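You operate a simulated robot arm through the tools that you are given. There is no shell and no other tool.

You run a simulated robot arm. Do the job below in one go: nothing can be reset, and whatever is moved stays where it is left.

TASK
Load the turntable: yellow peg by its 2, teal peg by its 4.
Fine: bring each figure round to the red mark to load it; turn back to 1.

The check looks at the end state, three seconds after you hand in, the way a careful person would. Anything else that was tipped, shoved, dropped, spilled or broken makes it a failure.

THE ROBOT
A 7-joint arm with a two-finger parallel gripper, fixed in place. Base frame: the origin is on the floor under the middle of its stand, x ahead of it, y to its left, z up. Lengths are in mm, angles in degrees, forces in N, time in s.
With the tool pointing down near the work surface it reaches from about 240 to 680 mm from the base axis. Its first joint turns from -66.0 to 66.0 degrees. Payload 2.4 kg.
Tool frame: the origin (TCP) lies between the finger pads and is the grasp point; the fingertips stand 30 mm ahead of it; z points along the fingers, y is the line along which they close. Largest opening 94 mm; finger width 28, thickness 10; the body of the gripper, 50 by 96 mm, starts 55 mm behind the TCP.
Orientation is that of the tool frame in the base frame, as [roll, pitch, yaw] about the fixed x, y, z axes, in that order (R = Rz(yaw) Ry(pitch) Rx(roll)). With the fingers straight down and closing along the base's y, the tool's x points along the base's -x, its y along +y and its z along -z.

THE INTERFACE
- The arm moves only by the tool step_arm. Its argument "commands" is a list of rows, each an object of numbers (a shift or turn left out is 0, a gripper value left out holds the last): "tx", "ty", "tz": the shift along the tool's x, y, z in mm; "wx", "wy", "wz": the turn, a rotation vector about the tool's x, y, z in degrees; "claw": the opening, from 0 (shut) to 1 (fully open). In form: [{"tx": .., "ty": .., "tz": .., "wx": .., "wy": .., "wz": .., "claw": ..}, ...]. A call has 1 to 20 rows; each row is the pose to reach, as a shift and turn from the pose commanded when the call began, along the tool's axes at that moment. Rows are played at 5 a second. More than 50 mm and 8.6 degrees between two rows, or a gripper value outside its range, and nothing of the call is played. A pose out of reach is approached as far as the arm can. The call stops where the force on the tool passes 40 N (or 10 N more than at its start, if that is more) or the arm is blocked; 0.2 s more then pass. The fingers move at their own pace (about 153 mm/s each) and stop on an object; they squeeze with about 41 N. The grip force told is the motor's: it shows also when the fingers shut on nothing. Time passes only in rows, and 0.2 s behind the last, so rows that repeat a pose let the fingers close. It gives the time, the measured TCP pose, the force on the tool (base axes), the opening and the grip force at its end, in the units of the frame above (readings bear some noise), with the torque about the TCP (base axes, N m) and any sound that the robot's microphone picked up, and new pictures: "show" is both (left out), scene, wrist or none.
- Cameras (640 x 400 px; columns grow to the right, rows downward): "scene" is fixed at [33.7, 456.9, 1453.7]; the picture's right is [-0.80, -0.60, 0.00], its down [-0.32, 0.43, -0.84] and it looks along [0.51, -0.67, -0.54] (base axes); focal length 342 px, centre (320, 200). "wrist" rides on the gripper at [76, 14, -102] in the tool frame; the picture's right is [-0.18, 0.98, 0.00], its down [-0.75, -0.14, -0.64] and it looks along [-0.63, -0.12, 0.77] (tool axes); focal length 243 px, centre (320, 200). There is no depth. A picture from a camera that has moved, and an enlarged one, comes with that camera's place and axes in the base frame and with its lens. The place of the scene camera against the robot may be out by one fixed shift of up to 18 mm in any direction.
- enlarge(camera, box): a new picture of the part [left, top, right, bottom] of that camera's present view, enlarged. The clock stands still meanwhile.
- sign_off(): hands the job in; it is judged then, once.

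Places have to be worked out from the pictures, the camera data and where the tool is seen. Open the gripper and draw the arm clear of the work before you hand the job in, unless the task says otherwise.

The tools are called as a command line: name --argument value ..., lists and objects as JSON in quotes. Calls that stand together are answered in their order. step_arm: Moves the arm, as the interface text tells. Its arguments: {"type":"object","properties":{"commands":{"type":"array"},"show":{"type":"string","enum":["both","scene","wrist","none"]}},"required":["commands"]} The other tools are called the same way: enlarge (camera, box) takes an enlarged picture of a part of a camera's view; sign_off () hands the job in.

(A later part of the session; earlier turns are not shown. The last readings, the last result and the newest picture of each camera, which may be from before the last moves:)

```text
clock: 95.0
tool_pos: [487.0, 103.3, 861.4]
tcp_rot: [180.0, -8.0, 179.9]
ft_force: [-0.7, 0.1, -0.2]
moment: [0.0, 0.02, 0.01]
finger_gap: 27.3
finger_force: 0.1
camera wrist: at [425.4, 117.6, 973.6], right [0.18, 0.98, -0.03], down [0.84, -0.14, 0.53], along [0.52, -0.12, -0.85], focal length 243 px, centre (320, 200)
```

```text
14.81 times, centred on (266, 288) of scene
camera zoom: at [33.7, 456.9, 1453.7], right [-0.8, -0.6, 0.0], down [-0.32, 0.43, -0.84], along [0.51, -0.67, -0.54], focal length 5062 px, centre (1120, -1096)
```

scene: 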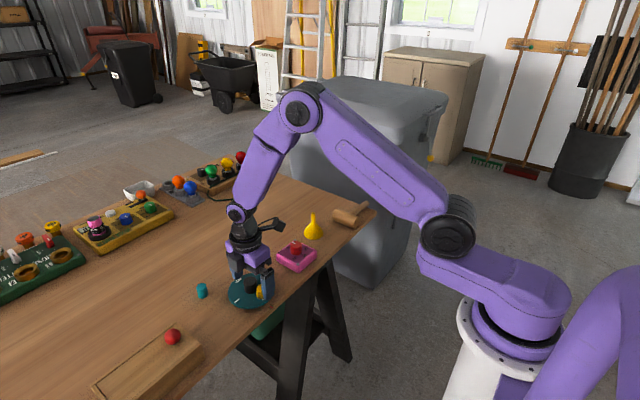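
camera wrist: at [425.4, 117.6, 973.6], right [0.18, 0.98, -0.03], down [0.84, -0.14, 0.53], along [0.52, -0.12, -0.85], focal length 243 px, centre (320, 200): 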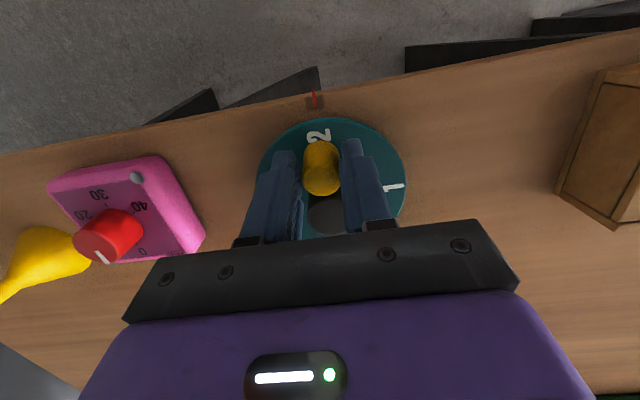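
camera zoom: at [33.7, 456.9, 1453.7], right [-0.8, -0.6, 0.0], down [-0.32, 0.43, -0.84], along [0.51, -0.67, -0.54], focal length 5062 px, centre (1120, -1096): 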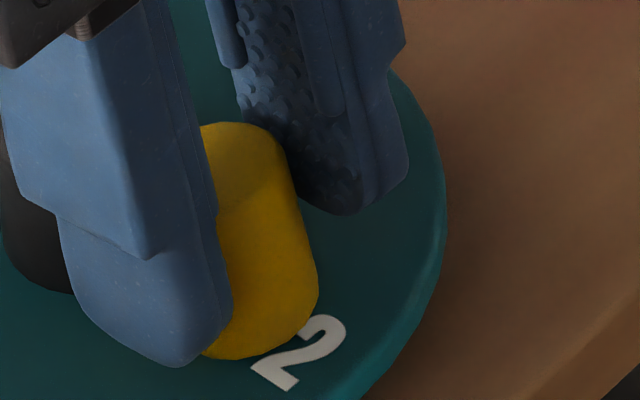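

step_arm --commands '[{"claw": 0.265}, {"claw": 0.25}, {"claw": 0.24}, {"claw": 0.23}, {"claw": 0.22}, {"claw": 0.215}, {"claw": 0.215}, {"tx": 0.42, "tz": -2.97}, {"tx": 0.83, "tz": -5.94}, {"tx": 0.83, "tz": -5.94, "wy": -2.5}, {"tx": 0.83, "tz": -5.94, "wy": -5}, {"tx": 0.83, "tz": -5.94, "wy": -7.5}, {"tx": 0.83, "tz": -5.94, "wy": -7.5}]' --show "wrist"

enlarge --camera "wrist" --box '[240, 60, 400, 230]'

enlarge --camera "scene" --box '[248, 272, 284, 299]'

```text
clock: 97.8
tool_pos: [485.6, 104.0, 867.1]
tcp_rot: [-180.0, -0.5, 180.0]
ft_force: [-1.8, -0.3, -1.0]
moment: [0.04, 0.08, 0.01]
finger_gap: 21.8
finger_force: 41.1
camera wrist: at [410.8, 117.6, 970.2], right [0.18, 0.98, 0.0], down [0.76, -0.14, 0.64], along [0.62, -0.12, -0.77], focal length 243 px, centre (320, 200)
```

wrist: 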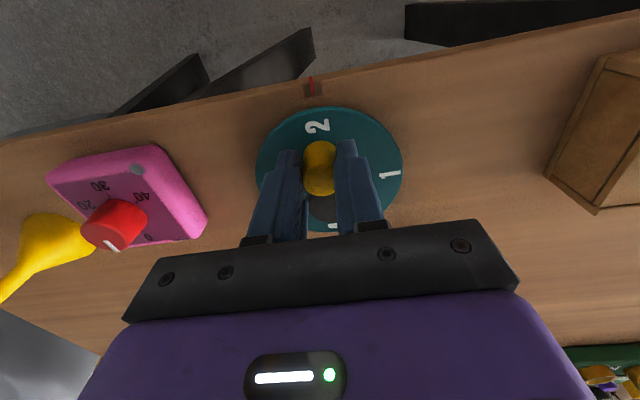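

```text
2.35 times, centred on (320, 145) of wrist
camera zoom: at [410.8, 117.6, 970.2], right [0.18, 0.98, 0.0], down [0.76, -0.14, 0.64], along [0.62, -0.12, -0.77], focal length 571 px, centre (320, 329)
```

zoom: 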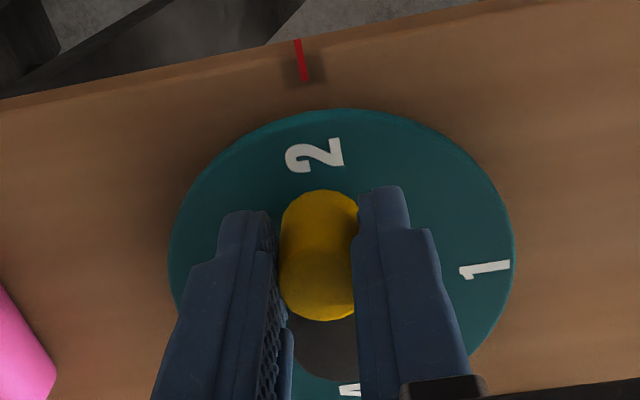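

```text
14.81 times, centred on (266, 286) of scene
camera zoom: at [33.7, 456.9, 1453.8], right [-0.8, -0.6, 0.0], down [-0.32, 0.43, -0.84], along [0.51, -0.67, -0.54], focal length 5062 px, centre (1120, -1067)
```

zoom: 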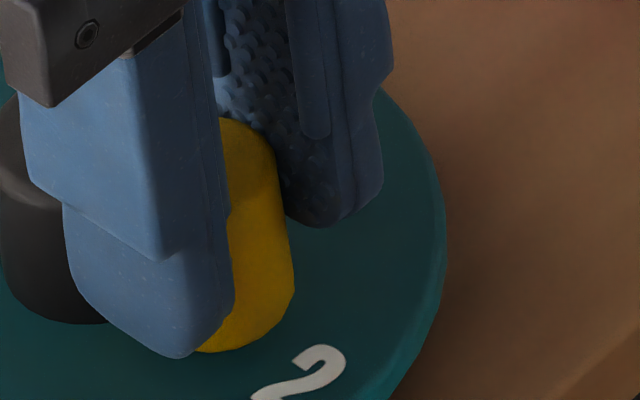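

The peg is upright in the grip at about r=29, clear of the figure. I lower in small steps to find contact.

step_arm --commands '[{"tz": 2}, {"tz": 4}, {"tz": 4}]' --show "none"

step_arm --commands '[{"tz": 0.6}, {"tz": 1.2}]' --show "none"

step_arm --commands '[{"tz": 0.6}]' --show "none"

```text
clock: 98.6
tool_pos: [486.0, 104.4, 863.4]
tcp_rot: [180.0, -0.6, -180.0]
ft_force: [-3.9, 0.8, 0.4]
moment: [-0.01, 0.08, 0.01]
finger_gap: 21.5
finger_force: 41.0
```

```text
clock: 99.2
tool_pos: [485.5, 104.1, 862.3]
tcp_rot: [180.0, -0.5, -180.0]
ft_force: [-5.8, 2.0, 0.4]
moment: [0.04, 0.08, 0.03]
finger_gap: 21.8
finger_force: 41.3
```

```text
clock: 99.6
tool_pos: [486.7, 103.9, 860.8]
tcp_rot: [179.9, -0.5, 179.9]
ft_force: [-5.6, 0.9, 1.1]
moment: [0.02, 0.07, 0.04]
finger_gap: 21.4
finger_force: 40.9
```

A side force of −5.8 N shows the peg is touching the knob. I move 2.5 mm away toward the mark.

step_arm --commands '[{"tx": 0.8, "tz": -1}, {"tx": 1.6, "tz": -1}, {"tx": 2.5, "tz": -1}, {"tx": 2.5, "tz": -1}]' --show "none"

enlarge --camera "scene" --box '[248, 274, 284, 301]'

enlarge --camera "wrist" --box '[240, 60, 400, 230]'

```text
clock: 100.6
tool_pos: [482.5, 104.0, 863.0]
tcp_rot: [179.9, -0.5, -180.0]
ft_force: [-0.5, 0.1, -0.1]
moment: [0.01, 0.01, -0.05]
finger_gap: 21.5
finger_force: 40.7
```

```text
14.81 times, centred on (266, 288) of scene
camera zoom: at [33.7, 456.9, 1453.7], right [-0.8, -0.6, 0.0], down [-0.32, 0.43, -0.84], along [0.51, -0.67, -0.54], focal length 5062 px, centre (1120, -1096)
```

zoom: 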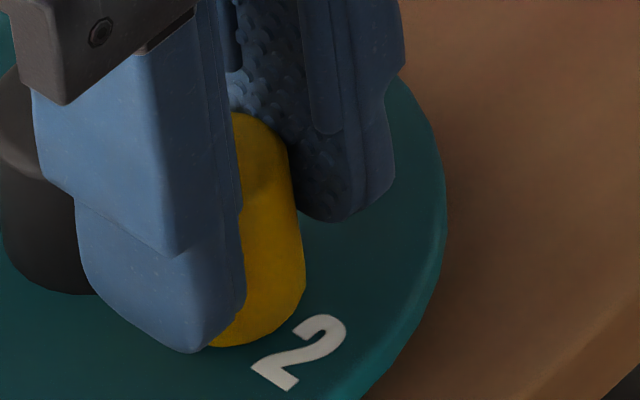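

```text
2.35 times, centred on (320, 145) of wrist
camera zoom: at [408.7, 117.6, 966.0], right [0.18, 0.98, 0.0], down [0.76, -0.14, 0.64], along [0.62, -0.12, -0.77], focal length 571 px, centre (320, 329)
```

zoom: 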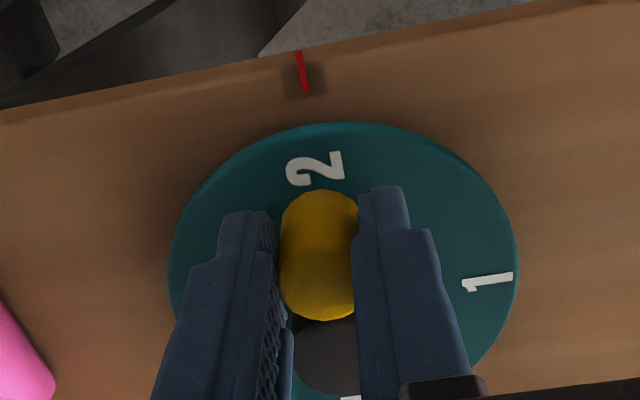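

The contact with the knob is gone and the peg is vertical. Now I find the surface.

step_arm --commands '[{"tz": 0.6}, {"tz": 1.2}]' --show "none"

step_arm --commands '[{"tz": 0.6}]' --show "none"

step_arm --commands '[{"tz": 0.6}]' --show "none"

```text
clock: 101.2
tool_pos: [484.5, 103.2, 860.4]
tcp_rot: [-179.9, -0.5, 180.0]
ft_force: [0.5, 0.2, 0.2]
moment: [0.01, 0.0, 0.04]
finger_gap: 21.8
finger_force: 40.9
```

```text
clock: 101.6
tool_pos: [484.4, 103.4, 861.1]
tcp_rot: [179.9, -0.6, -180.0]
ft_force: [-1.4, 0.7, 6.5]
moment: [-0.02, 0.04, 0.03]
finger_gap: 21.5
finger_force: 41.2
```

```text
clock: 102.0
tool_pos: [484.4, 104.4, 861.6]
tcp_rot: [-180.0, -0.5, 180.0]
ft_force: [-3.3, -0.3, 15.4]
moment: [0.02, 0.1, -0.01]
finger_gap: 21.5
finger_force: 41.0
```

Contact is at about 861.3. I lift 1.2 mm so the peg is just clear, then release slowly.

step_arm --commands '[{"tz": -0.6}, {"tz": -1.2}, {"tz": -1.2}, {"tz": -1.2, "claw": 0.222}, {"tz": -1.2, "claw": 0.227}, {"tz": -1.2, "claw": 0.231}, {"tz": -1.2, "claw": 0.234}, {"tz": -1.2, "claw": 0.237}, {"tz": -1.2, "claw": 0.24}, {"tz": -1.2, "claw": 0.243}, {"tz": -1.2, "claw": 0.246}, {"tz": -1.2, "claw": 0.249}, {"tz": -1.2, "claw": 0.252}, {"tz": -1.2, "claw": 0.255}]' --show "none"

enlarge --camera "scene" --box '[248, 274, 284, 301]'

enlarge --camera "wrist" --box '[240, 60, 400, 230]'

```text
clock: 105.0
tool_pos: [483.9, 104.2, 861.6]
tcp_rot: [-180.0, -0.5, -180.0]
ft_force: [-0.1, 0.7, -0.2]
moment: [0.03, 0.0, 0.06]
finger_gap: 24.0
finger_force: 0.0
```

```text
14.81 times, centred on (266, 288) of scene
camera zoom: at [33.7, 456.9, 1453.7], right [-0.8, -0.6, 0.0], down [-0.32, 0.43, -0.84], along [0.51, -0.67, -0.54], focal length 5062 px, centre (1120, -1096)
```

zoom: 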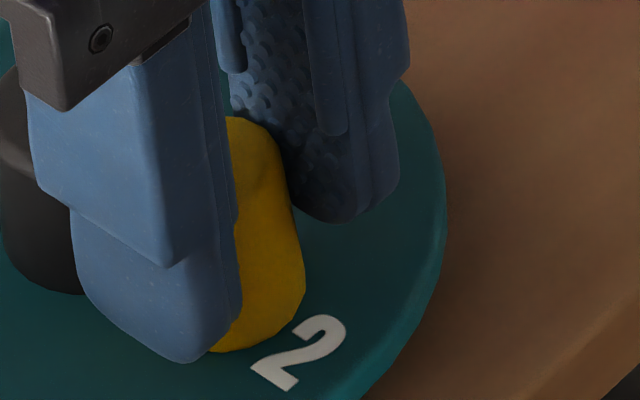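

```text
2.35 times, centred on (320, 145) of wrist
camera zoom: at [408.8, 117.7, 964.8], right [0.18, 0.98, 0.0], down [0.76, -0.14, 0.64], along [0.62, -0.12, -0.77], focal length 571 px, centre (320, 329)
```

zoom: 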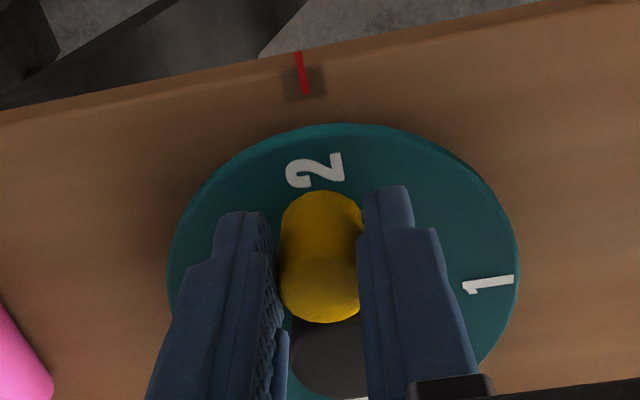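

It leans less now, roughly 4°. I open fully, lift away, and look at it.

step_arm --commands '[{"claw": 0.26}, {"claw": 0.27}, {"claw": 0.29}, {"claw": 0.32}, {"claw": 0.37}, {"claw": 0.45}, {"claw": 0.5}, {"tz": -6, "claw": 0.5}, {"tz": -18, "claw": 0.5}, {"tz": -35, "claw": 0.5}, {"tz": -58, "claw": 0.5}, {"tz": -58, "claw": 0.5}]' --show "wrist"

enlarge --camera "scene" --box '[236, 270, 284, 306]'

enlarge --camera "wrist" --box '[270, 70, 370, 190]'

```text
clock: 107.6
tool_pos: [483.2, 104.9, 919.0]
tcp_rot: [180.0, -0.5, 179.9]
ft_force: [0.2, 0.2, -0.2]
moment: [0.03, 0.0, 0.0]
finger_gap: 47.1
finger_force: 0.1
camera wrist: at [408.7, 117.4, 1022.7], right [0.18, 0.98, 0.0], down [0.76, -0.14, 0.64], along [0.62, -0.12, -0.77], focal length 243 px, centre (320, 200)
```

wrist: 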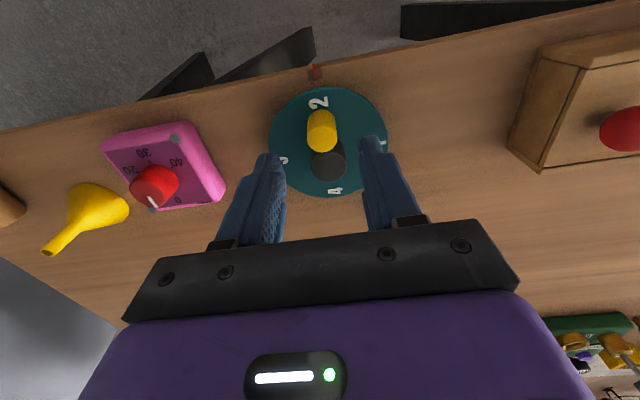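

```text
11.11 times, centred on (260, 288) of scene
camera zoom: at [33.7, 456.9, 1453.7], right [-0.8, -0.6, 0.0], down [-0.32, 0.43, -0.84], along [0.51, -0.67, -0.54], focal length 3796 px, centre (987, -778)
```

zoom: 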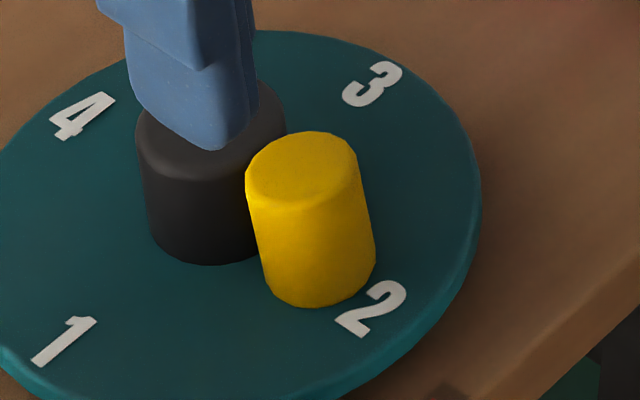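

```text
3.33 times, centred on (320, 130) of wrist
camera zoom: at [408.7, 117.4, 1022.7], right [0.18, 0.98, 0.0], down [0.76, -0.14, 0.64], along [0.62, -0.12, -0.77], focal length 809 px, centre (320, 433)
```

zoom: 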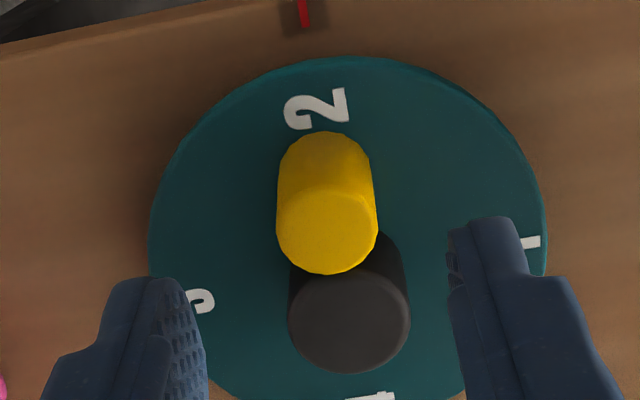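

The peg now stands about 5° off vertical, right by the 2, which is acceptable. I move the tool over to the knob with fingers along the 1–3 axis, clear of the peg, and correct the small leftover tool tilt.

step_arm --commands '[{"tx": -12, "ty": 0.5, "wy": -0.5, "claw": 0.5}, {"tx": -24, "ty": 1, "wy": -0.5, "claw": 0.5}, {"tx": -33.6, "ty": 1.3, "wy": -0.5, "claw": 0.5}, {"tx": -33.6, "ty": 1.3, "tz": 15, "wy": -0.5, "claw": 0.5}, {"tx": -33.6, "ty": 1.3, "tz": 30, "wy": -0.5, "claw": 0.5}, {"tx": -33.6, "ty": 1.3, "tz": 30, "wy": -0.5, "claw": 0.5}]' --show "both"

enlarge --camera "wrist" --box '[220, 20, 420, 200]'

enlarge --camera "scene" --box '[215, 255, 295, 310]'

```text
clock: 109.0
tool_pos: [519.4, 105.5, 889.4]
tcp_rot: [180.0, 0.0, -180.0]
ft_force: [-0.3, -0.2, -0.7]
moment: [0.02, 0.0, -0.01]
finger_gap: 47.1
finger_force: 0.0
camera wrist: at [442.2, 118.9, 991.5], right [0.18, 0.98, 0.0], down [0.75, -0.14, 0.64], along [0.63, -0.12, -0.77], focal length 243 px, centre (320, 200)
```

scene: 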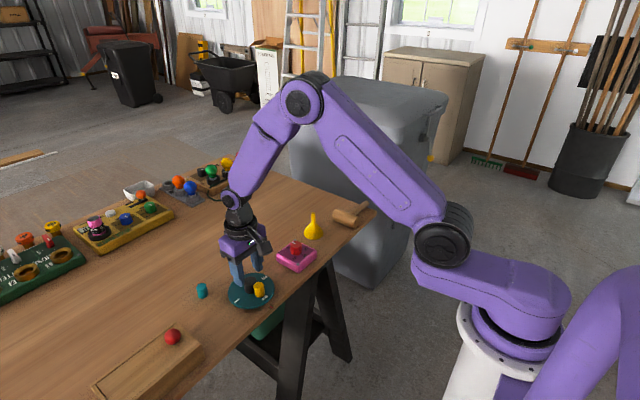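
wrist: 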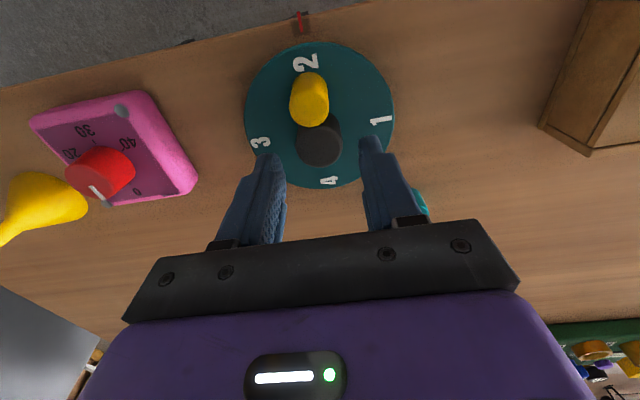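

```text
2.22 times, centred on (320, 110) of wrist
camera zoom: at [442.2, 118.9, 991.5], right [0.18, 0.98, 0.0], down [0.75, -0.14, 0.64], along [0.63, -0.12, -0.77], focal length 539 px, centre (320, 400)
```

zoom: 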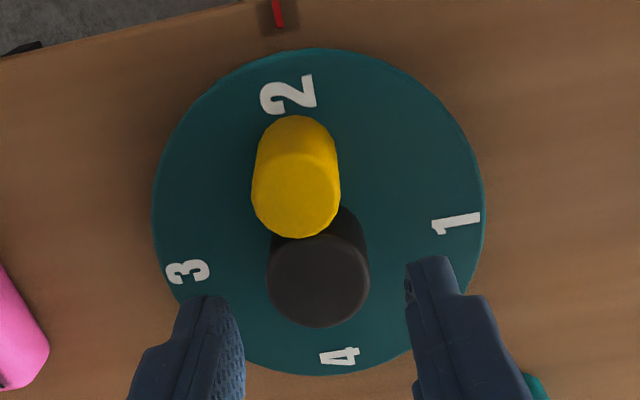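

```text
7.27 times, centred on (255, 282) of scene
camera zoom: at [33.7, 456.9, 1453.7], right [-0.8, -0.6, 0.0], down [-0.32, 0.43, -0.84], along [0.51, -0.67, -0.54], focal length 2485 px, centre (793, -400)
```

zoom: 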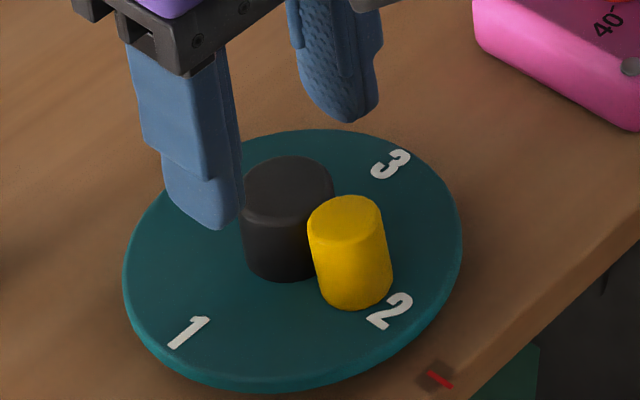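

The disc is aligned and the fingers straddle the knob, clear of the yellow peg. I nudge −0.5 mm in y, go down, and close on the knob.

step_arm --commands '[{"tx": 0.2, "ty": -0.5, "tz": 10, "claw": 0.5}, {"tx": 0.2, "ty": -0.5, "tz": 20, "claw": 0.5}, {"tx": 0.2, "ty": -0.5, "tz": 28, "claw": 0.5}, {"tx": 0.2, "ty": -0.5, "tz": 32.3, "claw": 0.5}, {"tx": 0.2, "ty": -0.5, "tz": 32.3, "claw": 0.45}, {"tx": 0.2, "ty": -0.5, "tz": 32.3, "claw": 0.38}, {"tx": 0.2, "ty": -0.5, "tz": 32.3, "claw": 0.33}, {"tx": 0.2, "ty": -0.5, "tz": 32.3, "claw": 0.28}, {"tx": 0.2, "ty": -0.5, "tz": 32.3, "claw": 0.2}, {"tx": 0.2, "ty": -0.5, "tz": 32.3, "claw": 0.2}]' --show "wrist"

enlarge --camera "wrist" --box '[220, 20, 420, 200]'

```text
clock: 111.2
tool_pos: [518.1, 104.5, 854.8]
tcp_rot: [-179.9, 0.1, -180.0]
ft_force: [0.6, 0.6, -3.8]
moment: [0.04, -0.12, 0.0]
finger_gap: 31.2
finger_force: 44.7
camera wrist: at [441.2, 118.4, 959.0], right [0.18, 0.98, 0.0], down [0.75, -0.14, 0.64], along [0.63, -0.12, -0.77], focal length 243 px, centre (320, 200)
```

wrist: 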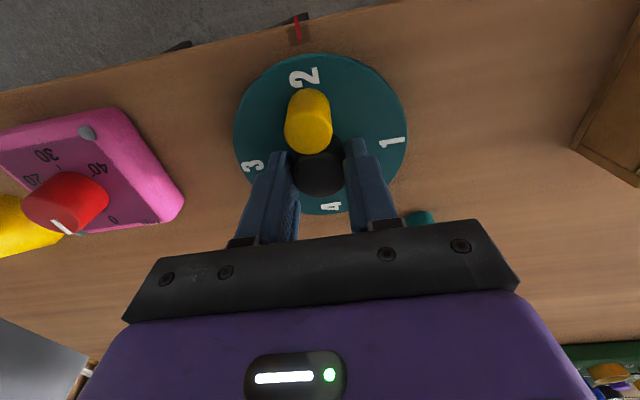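

```text
2.22 times, centred on (320, 110) of wrist
camera zoom: at [441.2, 118.4, 959.0], right [0.18, 0.98, 0.0], down [0.75, -0.14, 0.64], along [0.63, -0.12, -0.77], focal length 539 px, centre (320, 400)
```

zoom: 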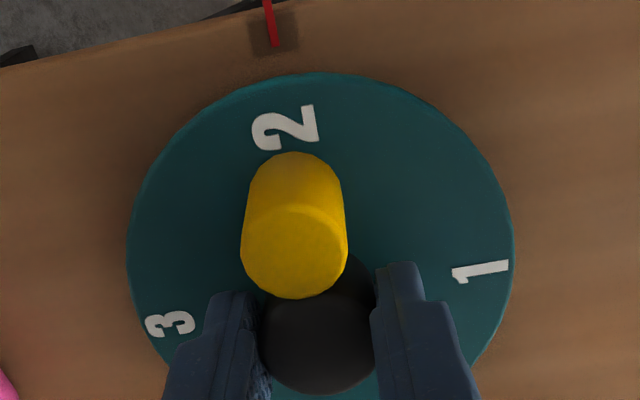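

The knob is gripped cleanly with the yellow peg well clear. I turn +90° smoothly.

step_arm --commands '[{"wz": 2}, {"wz": 5}, {"wz": 9}, {"wz": 14}, {"wz": 19}, {"wz": 24}, {"wz": 29}, {"wz": 34}, {"wz": 39}, {"wz": 43}, {"wz": 45}, {"wz": 45}]' --show "wrist"

enlarge --camera "scene" --box '[215, 255, 295, 310]'

```text
clock: 113.8
tool_pos: [517.6, 105.9, 856.9]
tcp_rot: [180.0, 0.1, 135.0]
ft_force: [5.2, 6.3, -26.5]
moment: [0.13, -0.25, 0.01]
finger_gap: 31.4
finger_force: 45.0
camera wrist: at [474.0, 168.5, 959.1], right [0.83, 0.56, 0.0], down [0.43, -0.63, 0.64], along [0.36, -0.53, -0.77], focal length 243 px, centre (320, 200)
```

wrist: 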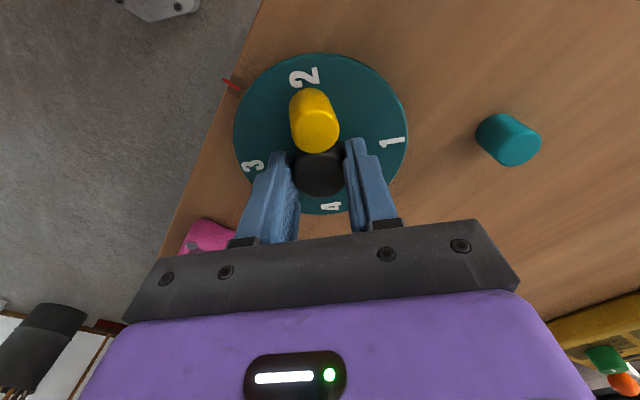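

```text
7.27 times, centred on (255, 282) of scene
camera zoom: at [34.3, 457.1, 1453.7], right [-0.8, -0.6, 0.0], down [-0.33, 0.43, -0.84], along [0.51, -0.67, -0.54], focal length 2485 px, centre (793, -400)
```

zoom: 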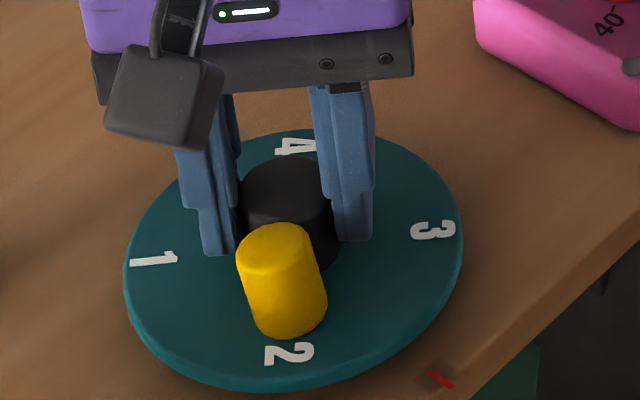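

The disc turned 45° with the peg riding along. There is a 26 N vertical pull building in the grip, so I check the peg and then relax and re-take the grip.

enlarge --camera "wrist" --box '[220, 20, 420, 200]'

enlarge --camera "scene" --box '[232, 278, 268, 305]'

```text
2.22 times, centred on (320, 110) of wrist
camera zoom: at [474.0, 168.5, 959.1], right [0.83, 0.56, 0.0], down [0.43, -0.63, 0.64], along [0.36, -0.53, -0.77], focal length 539 px, centre (320, 400)
```

zoom: 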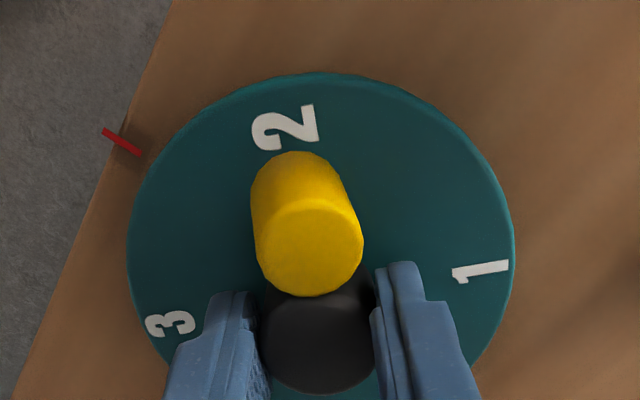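

```text
14.81 times, centred on (250, 292) of scene
camera zoom: at [34.3, 457.1, 1453.7], right [-0.8, -0.6, 0.0], down [-0.33, 0.43, -0.84], along [0.51, -0.67, -0.54], focal length 5062 px, centre (1357, -1156)
```

zoom: 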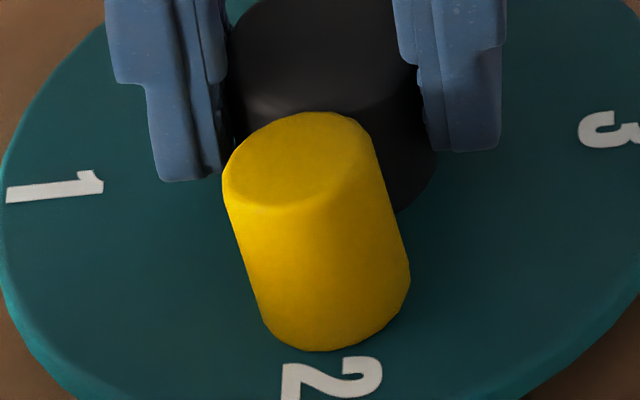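

The peg rides fine. I relax the grip slightly and re-close to clear the built-up force.

step_arm --commands '[{"claw": 0.34}, {"claw": 0.38}, {"claw": 0.38}, {"claw": 0.33}, {"claw": 0.28}, {"claw": 0.2}, {"claw": 0.2}]' --show "none"

```text
clock: 115.4
tool_pos: [517.5, 104.4, 857.5]
tcp_rot: [179.9, 0.0, 134.9]
ft_force: [1.9, 1.0, 2.5]
moment: [0.06, -0.03, 0.01]
finger_gap: 31.0
finger_force: 45.3
```

The force is cleared. I continue the remaining 45°.

step_arm --commands '[{"wz": 2}, {"wz": 5}, {"wz": 9}, {"wz": 14}, {"wz": 19}, {"wz": 24}, {"wz": 29}, {"wz": 34}, {"wz": 39}, {"wz": 43}, {"wz": 45}, {"wz": 45}]' --show "wrist"

enlarge --camera "wrist" --box '[220, 20, 420, 200]'

enlarge --camera "scene" --box '[215, 255, 295, 310]'

```text
clock: 118.0
tool_pos: [517.2, 104.8, 858.4]
tcp_rot: [179.9, 0.0, 89.9]
ft_force: [3.5, 1.1, 19.4]
moment: [-0.21, -0.03, 0.02]
finger_gap: 31.0
finger_force: 45.4
camera wrist: at [532.1, 180.4, 959.9], right [0.98, -0.19, 0.0], down [-0.14, -0.75, 0.64], along [-0.12, -0.63, -0.77], focal length 243 px, centre (320, 200)
```

wrist: 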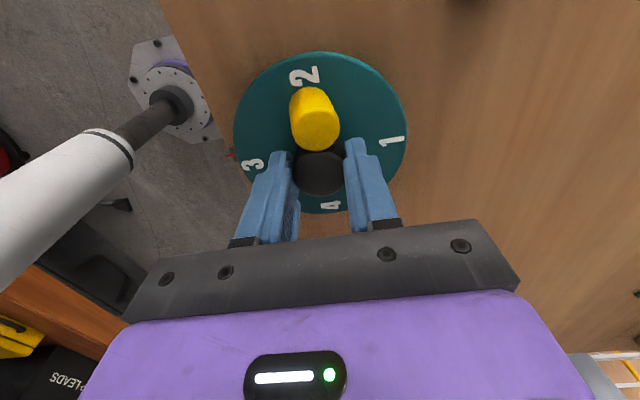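

```text
2.22 times, centred on (320, 110) of wrist
camera zoom: at [532.1, 180.4, 959.9], right [0.98, -0.19, 0.0], down [-0.14, -0.75, 0.64], along [-0.12, -0.63, -0.77], focal length 539 px, centre (320, 400)
```

zoom: 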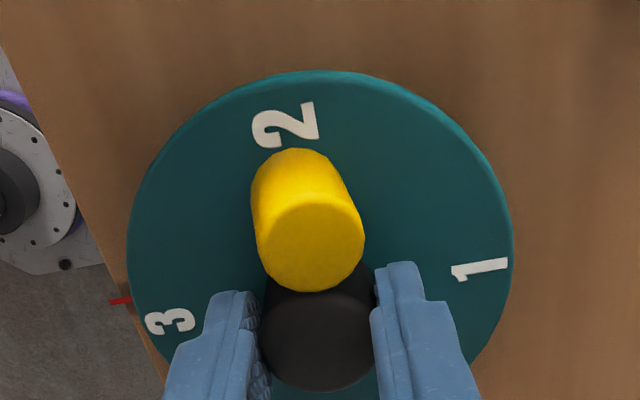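

```text
7.27 times, centred on (255, 282) of scene
camera zoom: at [33.5, 456.8, 1453.8], right [-0.8, -0.6, 0.0], down [-0.32, 0.43, -0.84], along [0.51, -0.67, -0.54], focal length 2485 px, centre (793, -400)
```

zoom: 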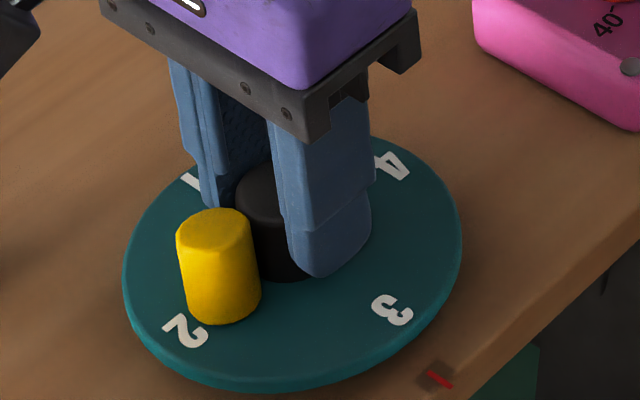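

The peg holds its place as the disc turns. Now I release the knob, rise above the peg, and turn the wrist back −180° for a second bite.

step_arm --commands '[{"claw": 0.36}, {"claw": 0.42}, {"claw": 0.48}, {"tz": -10, "claw": 0.48}, {"tz": -25, "claw": 0.48}, {"tz": -42, "claw": 0.48}, {"tz": -60, "claw": 0.48}, {"tz": -60, "claw": 0.48}]' --show "none"

step_arm --commands '[{"wz": -8.5}, {"wz": -17}, {"wz": -25.5}, {"wz": -34}, {"wz": -42.5}, {"wz": -51}, {"wz": -59.5}, {"wz": -68}, {"wz": -76.5}, {"wz": -85}, {"wz": -93.5}, {"wz": -102}, {"wz": -110.5}, {"wz": -119}, {"wz": -127.5}, {"wz": -136}, {"wz": -144.5}, {"wz": -153}, {"wz": -161.5}, {"wz": -170}]' --show "none"

step_arm --commands '[{"wz": -6}, {"wz": -10}, {"wz": -10}]' --show "both"

enlarge --camera "wrist" --box '[220, 20, 420, 200]'

```text
clock: 119.8
tool_pos: [517.7, 104.7, 918.1]
tcp_rot: [180.0, 0.0, 90.1]
ft_force: [0.7, -1.0, -0.3]
moment: [0.02, 0.02, -0.01]
finger_gap: 44.9
finger_force: 0.0
```

```text
clock: 124.0
tool_pos: [518.5, 104.3, 917.5]
tcp_rot: [-179.9, 0.0, -99.9]
ft_force: [-0.1, 0.9, -0.9]
moment: [0.0, 0.01, 0.0]
finger_gap: 45.1
finger_force: 0.0
```

```text
clock: 124.8
tool_pos: [517.3, 104.4, 917.0]
tcp_rot: [-180.0, 0.0, -90.0]
ft_force: [1.0, -0.5, 0.2]
moment: [0.03, 0.02, -0.01]
finger_gap: 45.2
finger_force: 0.0
camera wrist: at [503.3, 28.0, 1019.3], right [-0.98, 0.18, 0.0], down [0.14, 0.75, 0.64], along [0.12, 0.63, -0.77], focal length 243 px, centre (320, 200)
```

scene: 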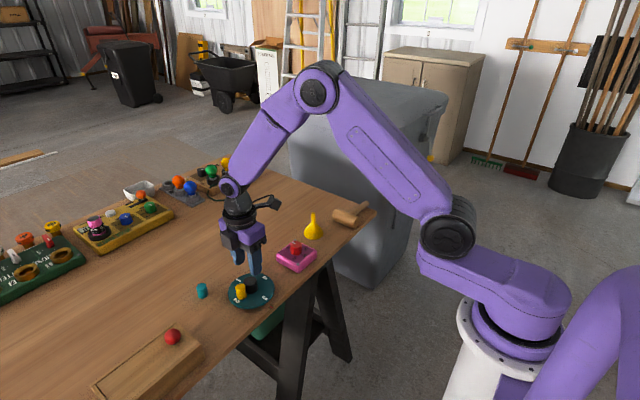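
wrist: 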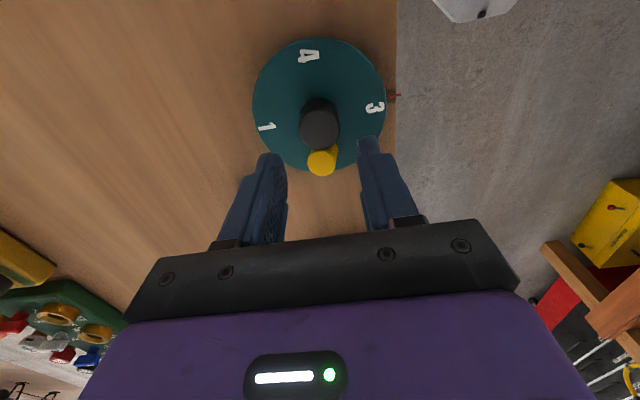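

```text
2.22 times, centred on (320, 110) of wrist
camera zoom: at [503.3, 28.0, 1019.3], right [-0.98, 0.18, 0.0], down [0.14, 0.75, 0.64], along [0.12, 0.63, -0.77], focal length 539 px, centre (320, 400)
```

zoom: 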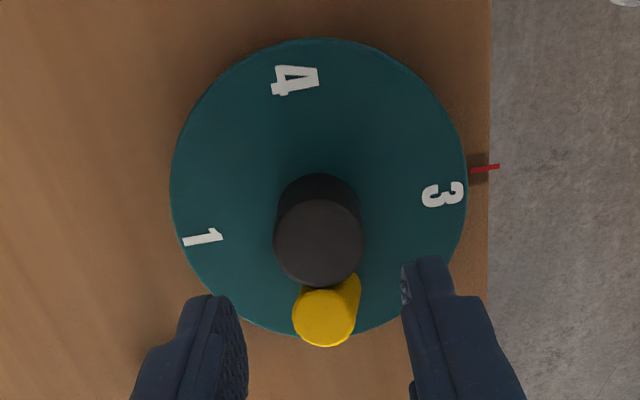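

The disc is at 3 (aligned to within 0.5°) and the peg clears the finger corners by about 7 mm. I go down and grip the knob again.

step_arm --commands '[{"tz": 12, "claw": 0.48}, {"tz": 26, "claw": 0.48}, {"tz": 40, "claw": 0.48}, {"tz": 52, "claw": 0.48}, {"tz": 60, "claw": 0.48}, {"tz": 60, "claw": 0.42}, {"tz": 60, "claw": 0.37}, {"tz": 60, "claw": 0.33}, {"tz": 60, "claw": 0.28}, {"tz": 60, "claw": 0.2}, {"tz": 60, "claw": 0.2}]' --show "wrist"

```text
clock: 127.2
tool_pos: [518.1, 104.9, 856.7]
tcp_rot: [-180.0, 0.0, -90.0]
ft_force: [1.4, 1.0, -2.8]
moment: [0.12, -0.09, 0.03]
finger_gap: 31.1
finger_force: 44.9
camera wrist: at [503.6, 28.0, 959.2], right [-0.98, 0.18, 0.0], down [0.14, 0.75, 0.64], along [0.12, 0.63, -0.77], focal length 243 px, centre (320, 200)
```

wrist: 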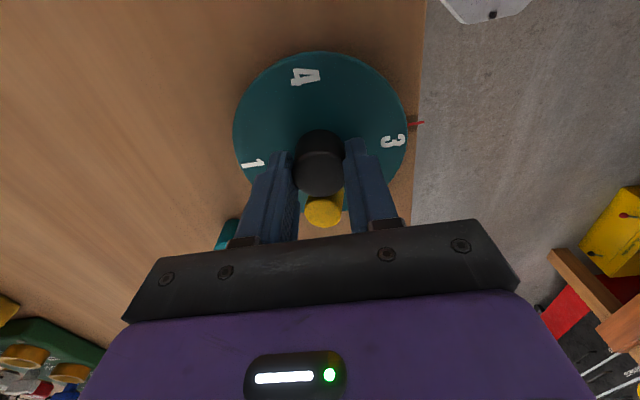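

The knob is gripped with low side forces. I turn +45°, then check the forces.

step_arm --commands '[{"wz": 2}, {"wz": 5}, {"wz": 9}, {"wz": 14}, {"wz": 19}, {"wz": 24}, {"wz": 29}, {"wz": 34}, {"wz": 39}, {"wz": 43}, {"wz": 45}, {"wz": 45}]' --show "none"

enlarge --camera "scene" --box '[215, 255, 295, 310]'

```text
clock: 129.8
tool_pos: [517.9, 104.3, 856.9]
tcp_rot: [-180.0, 0.1, -135.0]
ft_force: [9.1, 4.7, -6.2]
moment: [-0.25, 0.11, -0.02]
finger_gap: 31.2
finger_force: 45.5
```

```text
7.27 times, centred on (255, 282) of scene
camera zoom: at [34.0, 457.0, 1453.7], right [-0.8, -0.6, 0.0], down [-0.33, 0.43, -0.84], along [0.51, -0.67, -0.54], focal length 2485 px, centre (793, -400)
```

zoom: 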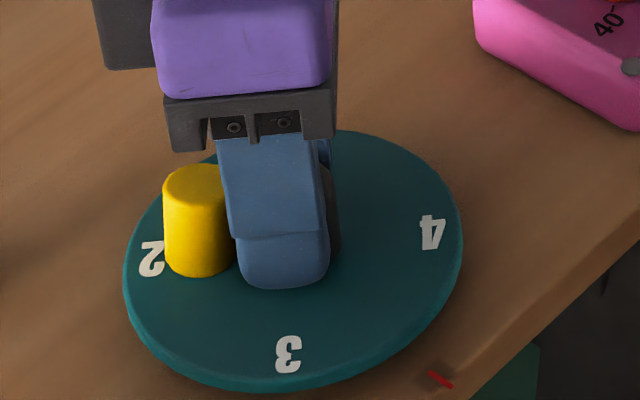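

The forces are fine and the peg is riding with the disc. I turn the remaining 45° to bring 4 to the mark.

step_arm --commands '[{"wz": 2}, {"wz": 5}, {"wz": 9}, {"wz": 14}, {"wz": 19}, {"wz": 24}, {"wz": 29}, {"wz": 34}, {"wz": 39}, {"wz": 43}, {"wz": 45}, {"wz": 45}]' --show "wrist"

enlarge --camera "wrist" --box '[220, 20, 420, 200]'

enlarge --camera "scene" --box '[215, 255, 295, 310]'

```text
clock: 132.4
tool_pos: [517.8, 104.9, 856.7]
tcp_rot: [-180.0, 0.1, 179.9]
ft_force: [9.6, 1.5, -4.1]
moment: [-0.03, -0.06, 0.37]
finger_gap: 31.5
finger_force: 44.7
camera wrist: at [441.7, 118.5, 959.3], right [0.19, 0.98, 0.0], down [0.75, -0.14, 0.64], along [0.63, -0.12, -0.77], focal length 243 px, centre (320, 200)
```

wrist: 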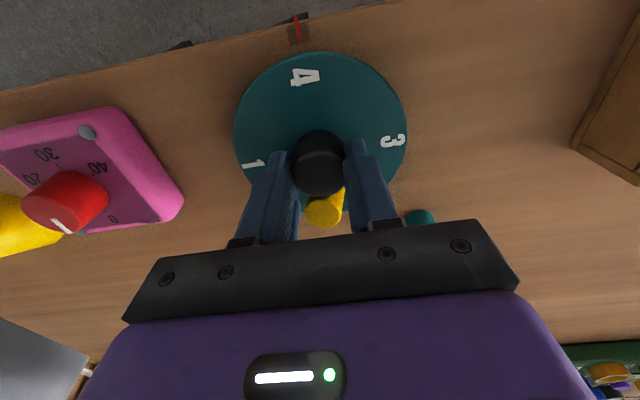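

```text
2.22 times, centred on (320, 110) of wrist
camera zoom: at [441.7, 118.5, 959.3], right [0.19, 0.98, 0.0], down [0.75, -0.14, 0.64], along [0.63, -0.12, -0.77], focal length 539 px, centre (320, 400)
```

zoom: 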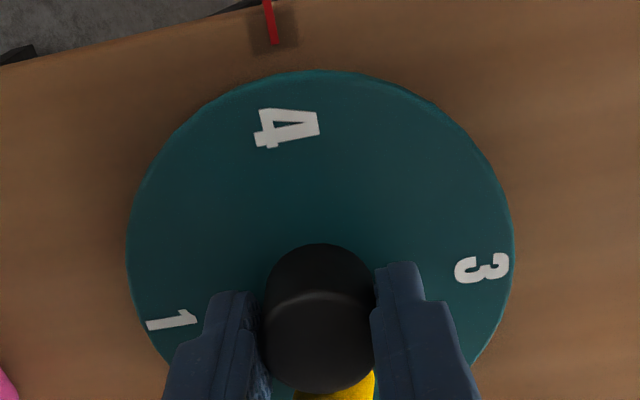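

```text
7.27 times, centred on (255, 282) of scene
camera zoom: at [34.0, 456.9, 1453.7], right [-0.8, -0.6, 0.0], down [-0.33, 0.43, -0.84], along [0.51, -0.67, -0.54], focal length 2485 px, centre (793, -400)
```

zoom: 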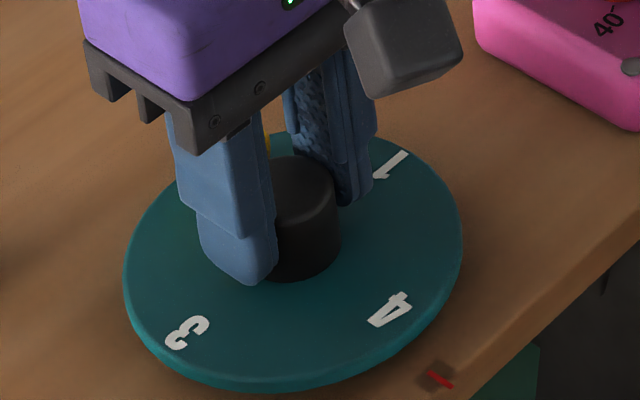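

Figure 4 is at the mark, aligned. I release the knob and lift clear.

step_arm --commands '[{"claw": 0.36}, {"claw": 0.42}, {"claw": 0.48}, {"tz": -10, "claw": 0.48}, {"tz": -25, "claw": 0.48}, {"tz": -42, "claw": 0.5}, {"tz": -60, "claw": 0.6}, {"tz": -75, "claw": 0.8}, {"tz": -75, "claw": 0.8}]' --show "wrist"

enlarge --camera "wrist" --box '[220, 20, 420, 200]'

enlarge --camera "scene" --box '[225, 265, 275, 305]'

```text
clock: 134.4
tool_pos: [516.9, 104.4, 931.8]
tcp_rot: [180.0, 0.1, 180.0]
ft_force: [0.0, 1.4, 0.3]
moment: [0.0, 0.0, 0.0]
finger_gap: 75.1
finger_force: 0.1
camera wrist: at [441.2, 118.4, 1034.7], right [0.18, 0.98, 0.0], down [0.75, -0.14, 0.64], along [0.63, -0.12, -0.77], focal length 243 px, centre (320, 200)
```

wrist: 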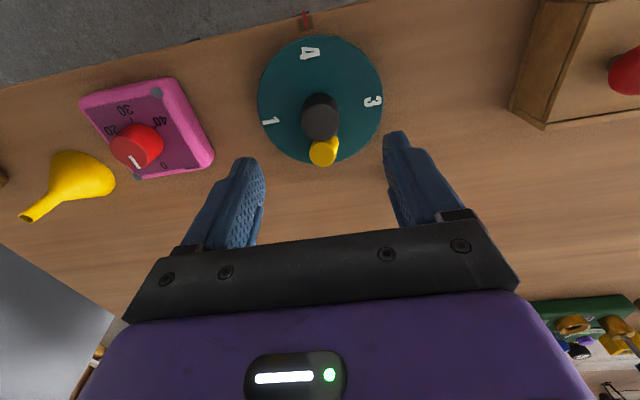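

```text
2.22 times, centred on (320, 110) of wrist
camera zoom: at [441.2, 118.4, 1034.7], right [0.18, 0.98, 0.0], down [0.75, -0.14, 0.64], along [0.63, -0.12, -0.77], focal length 539 px, centre (320, 400)
```

zoom: 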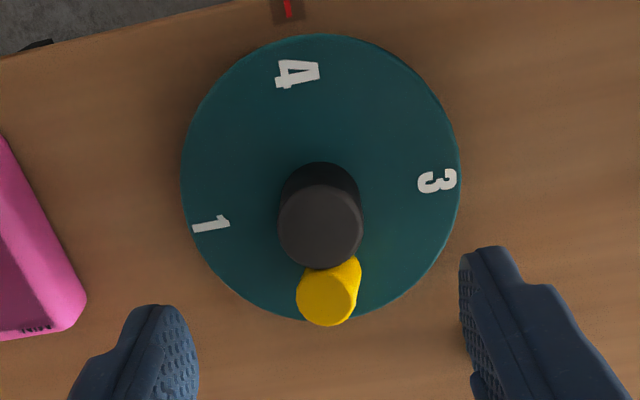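

```text
10.00 times, centred on (250, 285) of scene
camera zoom: at [33.7, 456.9, 1453.7], right [-0.8, -0.6, 0.0], down [-0.32, 0.43, -0.84], along [0.51, -0.67, -0.54], focal length 3417 px, centre (1020, -650)
```

zoom: 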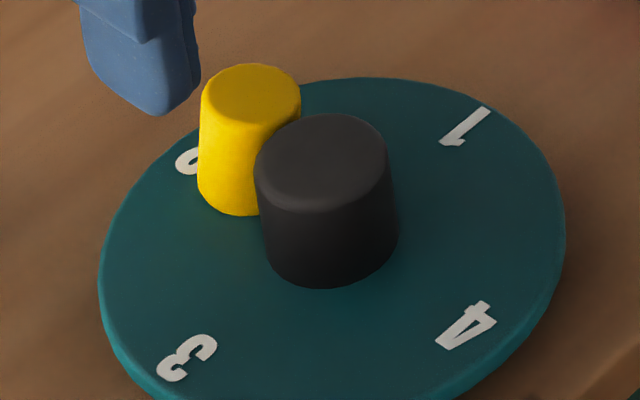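

Figure 4 is at the mark and yellow sits by its 2 on the far side. Next I move above the teal peg, estimated at (607, 183).

step_arm --commands '[{"tx": -18, "ty": 16, "claw": 0.8}, {"tx": -40, "ty": 35, "claw": 0.8}, {"tx": -62, "ty": 54, "claw": 0.8}, {"tx": -80, "ty": 70, "claw": 0.8}, {"tx": -89, "ty": 78, "claw": 0.8}, {"tx": -89, "ty": 78, "claw": 0.8}]' --show "both"

enlarge --camera "wrist" --box '[220, 50, 420, 220]'

```text
clock: 135.8
tool_pos: [607.2, 182.9, 931.9]
tcp_rot: [-180.0, 0.0, 179.9]
ft_force: [-0.3, 1.0, 0.6]
moment: [-0.02, -0.03, 0.02]
finger_gap: 75.3
finger_force: 0.0
camera wrist: at [530.3, 196.8, 1034.5], right [0.19, 0.98, 0.0], down [0.75, -0.14, 0.64], along [0.63, -0.12, -0.77], focal length 243 px, centre (320, 200)
```

scene: 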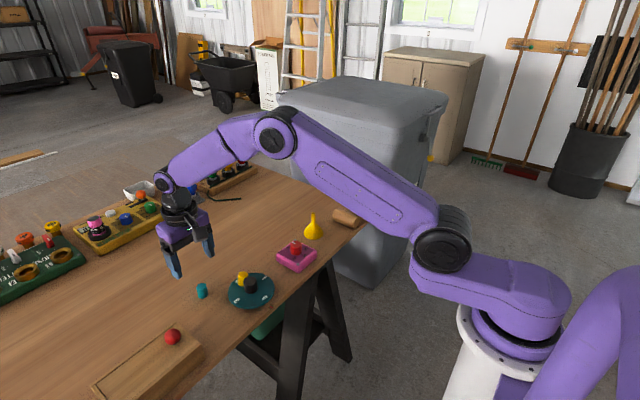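
wrist: 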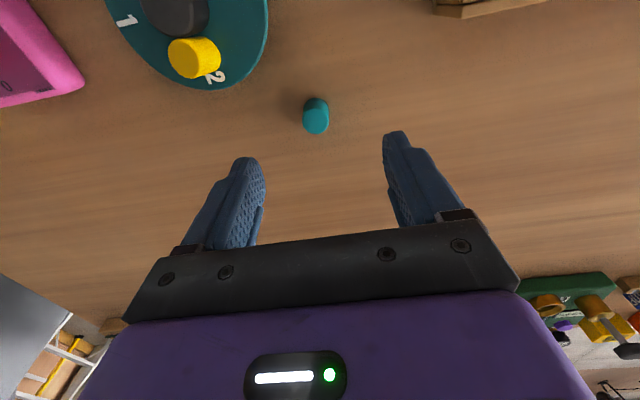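

```text
2.35 times, centred on (320, 135) of wrist
camera zoom: at [530.3, 196.8, 1034.5], right [0.19, 0.98, 0.0], down [0.75, -0.14, 0.64], along [0.63, -0.12, -0.77], focal length 571 px, centre (320, 353)
```

zoom: 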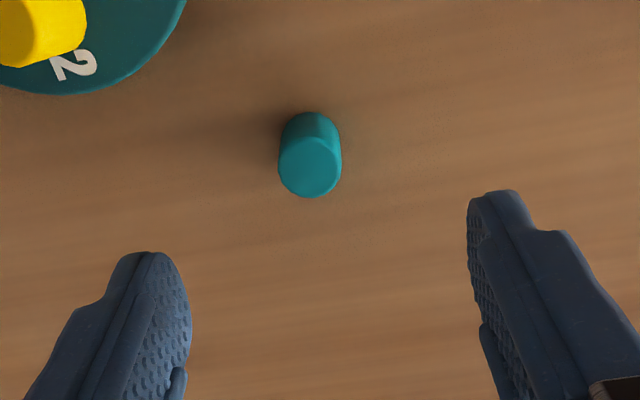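

The teal peg is at about (610.8, 178.9). I shift over it and go down with the fingers half open.

step_arm --commands '[{"tx": -4.5, "ty": -3.9, "tz": 10, "claw": 0.6}, {"tx": -4.5, "ty": -3.9, "tz": 30, "claw": 0.6}, {"tx": -4.5, "ty": -3.9, "tz": 50, "claw": 0.6}, {"tx": -4.5, "ty": -3.9, "tz": 68, "claw": 0.6}, {"tx": -4.5, "ty": -3.9, "tz": 82, "claw": 0.6}, {"tx": -4.5, "ty": -3.9, "tz": 91.5, "claw": 0.6}, {"tx": -4.5, "ty": -3.9, "tz": 91.5, "claw": 0.6}]' --show "none"

enlarge --camera "wrist" --box '[220, 80, 420, 240]'

enlarge --camera "scene" --box '[175, 260, 235, 310]'

```text
clock: 137.4
tool_pos: [611.2, 179.0, 840.2]
tcp_rot: [180.0, 0.0, 180.0]
ft_force: [-0.6, 0.0, -0.4]
moment: [0.0, -0.02, 0.0]
finger_gap: 56.3
finger_force: 0.0
```

```text
2.50 times, centred on (320, 160) of wrist
camera zoom: at [535.0, 192.9, 942.8], right [0.18, 0.98, 0.0], down [0.75, -0.14, 0.64], along [0.63, -0.12, -0.77], focal length 606 px, centre (320, 300)
```

zoom: 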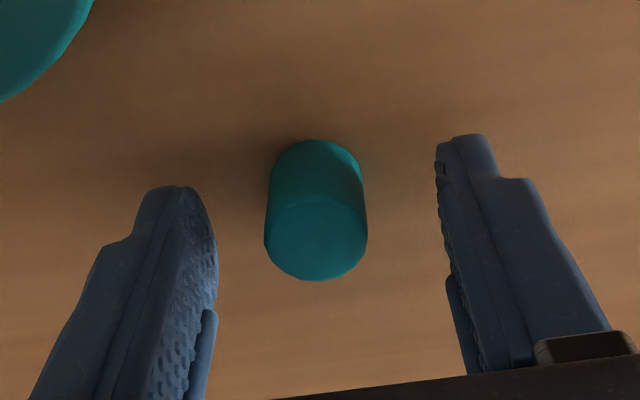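

```text
8.00 times, centred on (205, 285) of scene
camera zoom: at [33.7, 456.9, 1453.7], right [-0.8, -0.6, 0.0], down [-0.32, 0.43, -0.84], along [0.51, -0.67, -0.54], focal length 2734 px, centre (1240, -480)
```

zoom: 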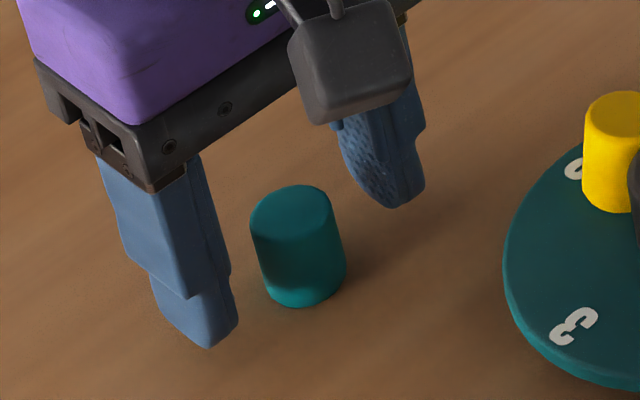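

The peg is nearly centred. I shift 0.7 mm and close slowly.

step_arm --commands '[{"ty": -0.7, "claw": 0.5}, {"ty": -0.7, "claw": 0.42}, {"ty": -0.7, "claw": 0.36}, {"ty": -0.7, "claw": 0.31}, {"ty": -0.7, "claw": 0.28}, {"ty": -0.7, "claw": 0.26}, {"ty": -0.7, "claw": 0.25}, {"ty": -0.7, "claw": 0.24}, {"ty": -0.7, "claw": 0.23}, {"ty": -0.7, "claw": 0.222}, {"ty": -0.7, "claw": 0.222}]' --show "none"

enlarge --camera "wrist" --box '[220, 80, 420, 240]'

enlarge --camera "scene" --box '[175, 260, 235, 310]'

```text
clock: 139.8
tool_pos: [611.3, 177.9, 840.0]
tcp_rot: [180.0, 0.0, -180.0]
ft_force: [-0.6, -0.2, -0.5]
moment: [0.0, 0.01, -0.01]
finger_gap: 22.2
finger_force: 39.0
```

```text
2.50 times, centred on (320, 160) of wrist
camera zoom: at [534.9, 192.2, 942.8], right [0.18, 0.98, 0.0], down [0.75, -0.14, 0.64], along [0.63, -0.12, -0.77], focal length 606 px, centre (320, 300)
```

zoom: 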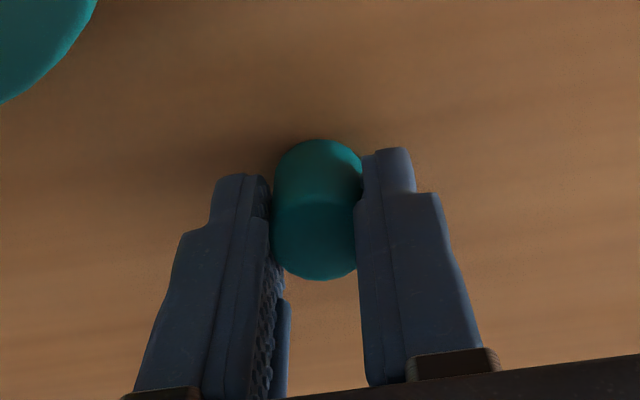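

```text
8.00 times, centred on (205, 285) of scene
camera zoom: at [33.7, 456.9, 1453.7], right [-0.8, -0.6, 0.0], down [-0.32, 0.43, -0.84], along [0.51, -0.67, -0.54], focal length 2734 px, centre (1240, -480)
```

zoom: 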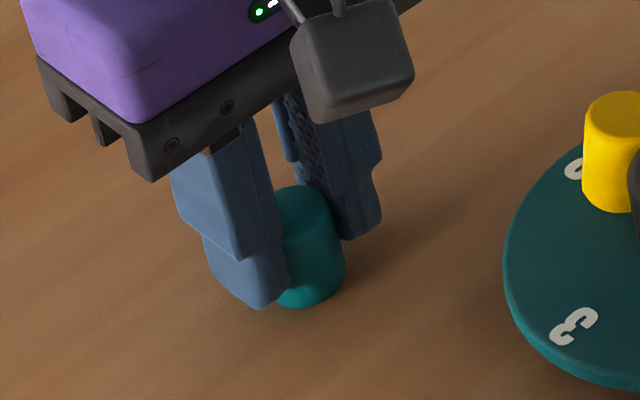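

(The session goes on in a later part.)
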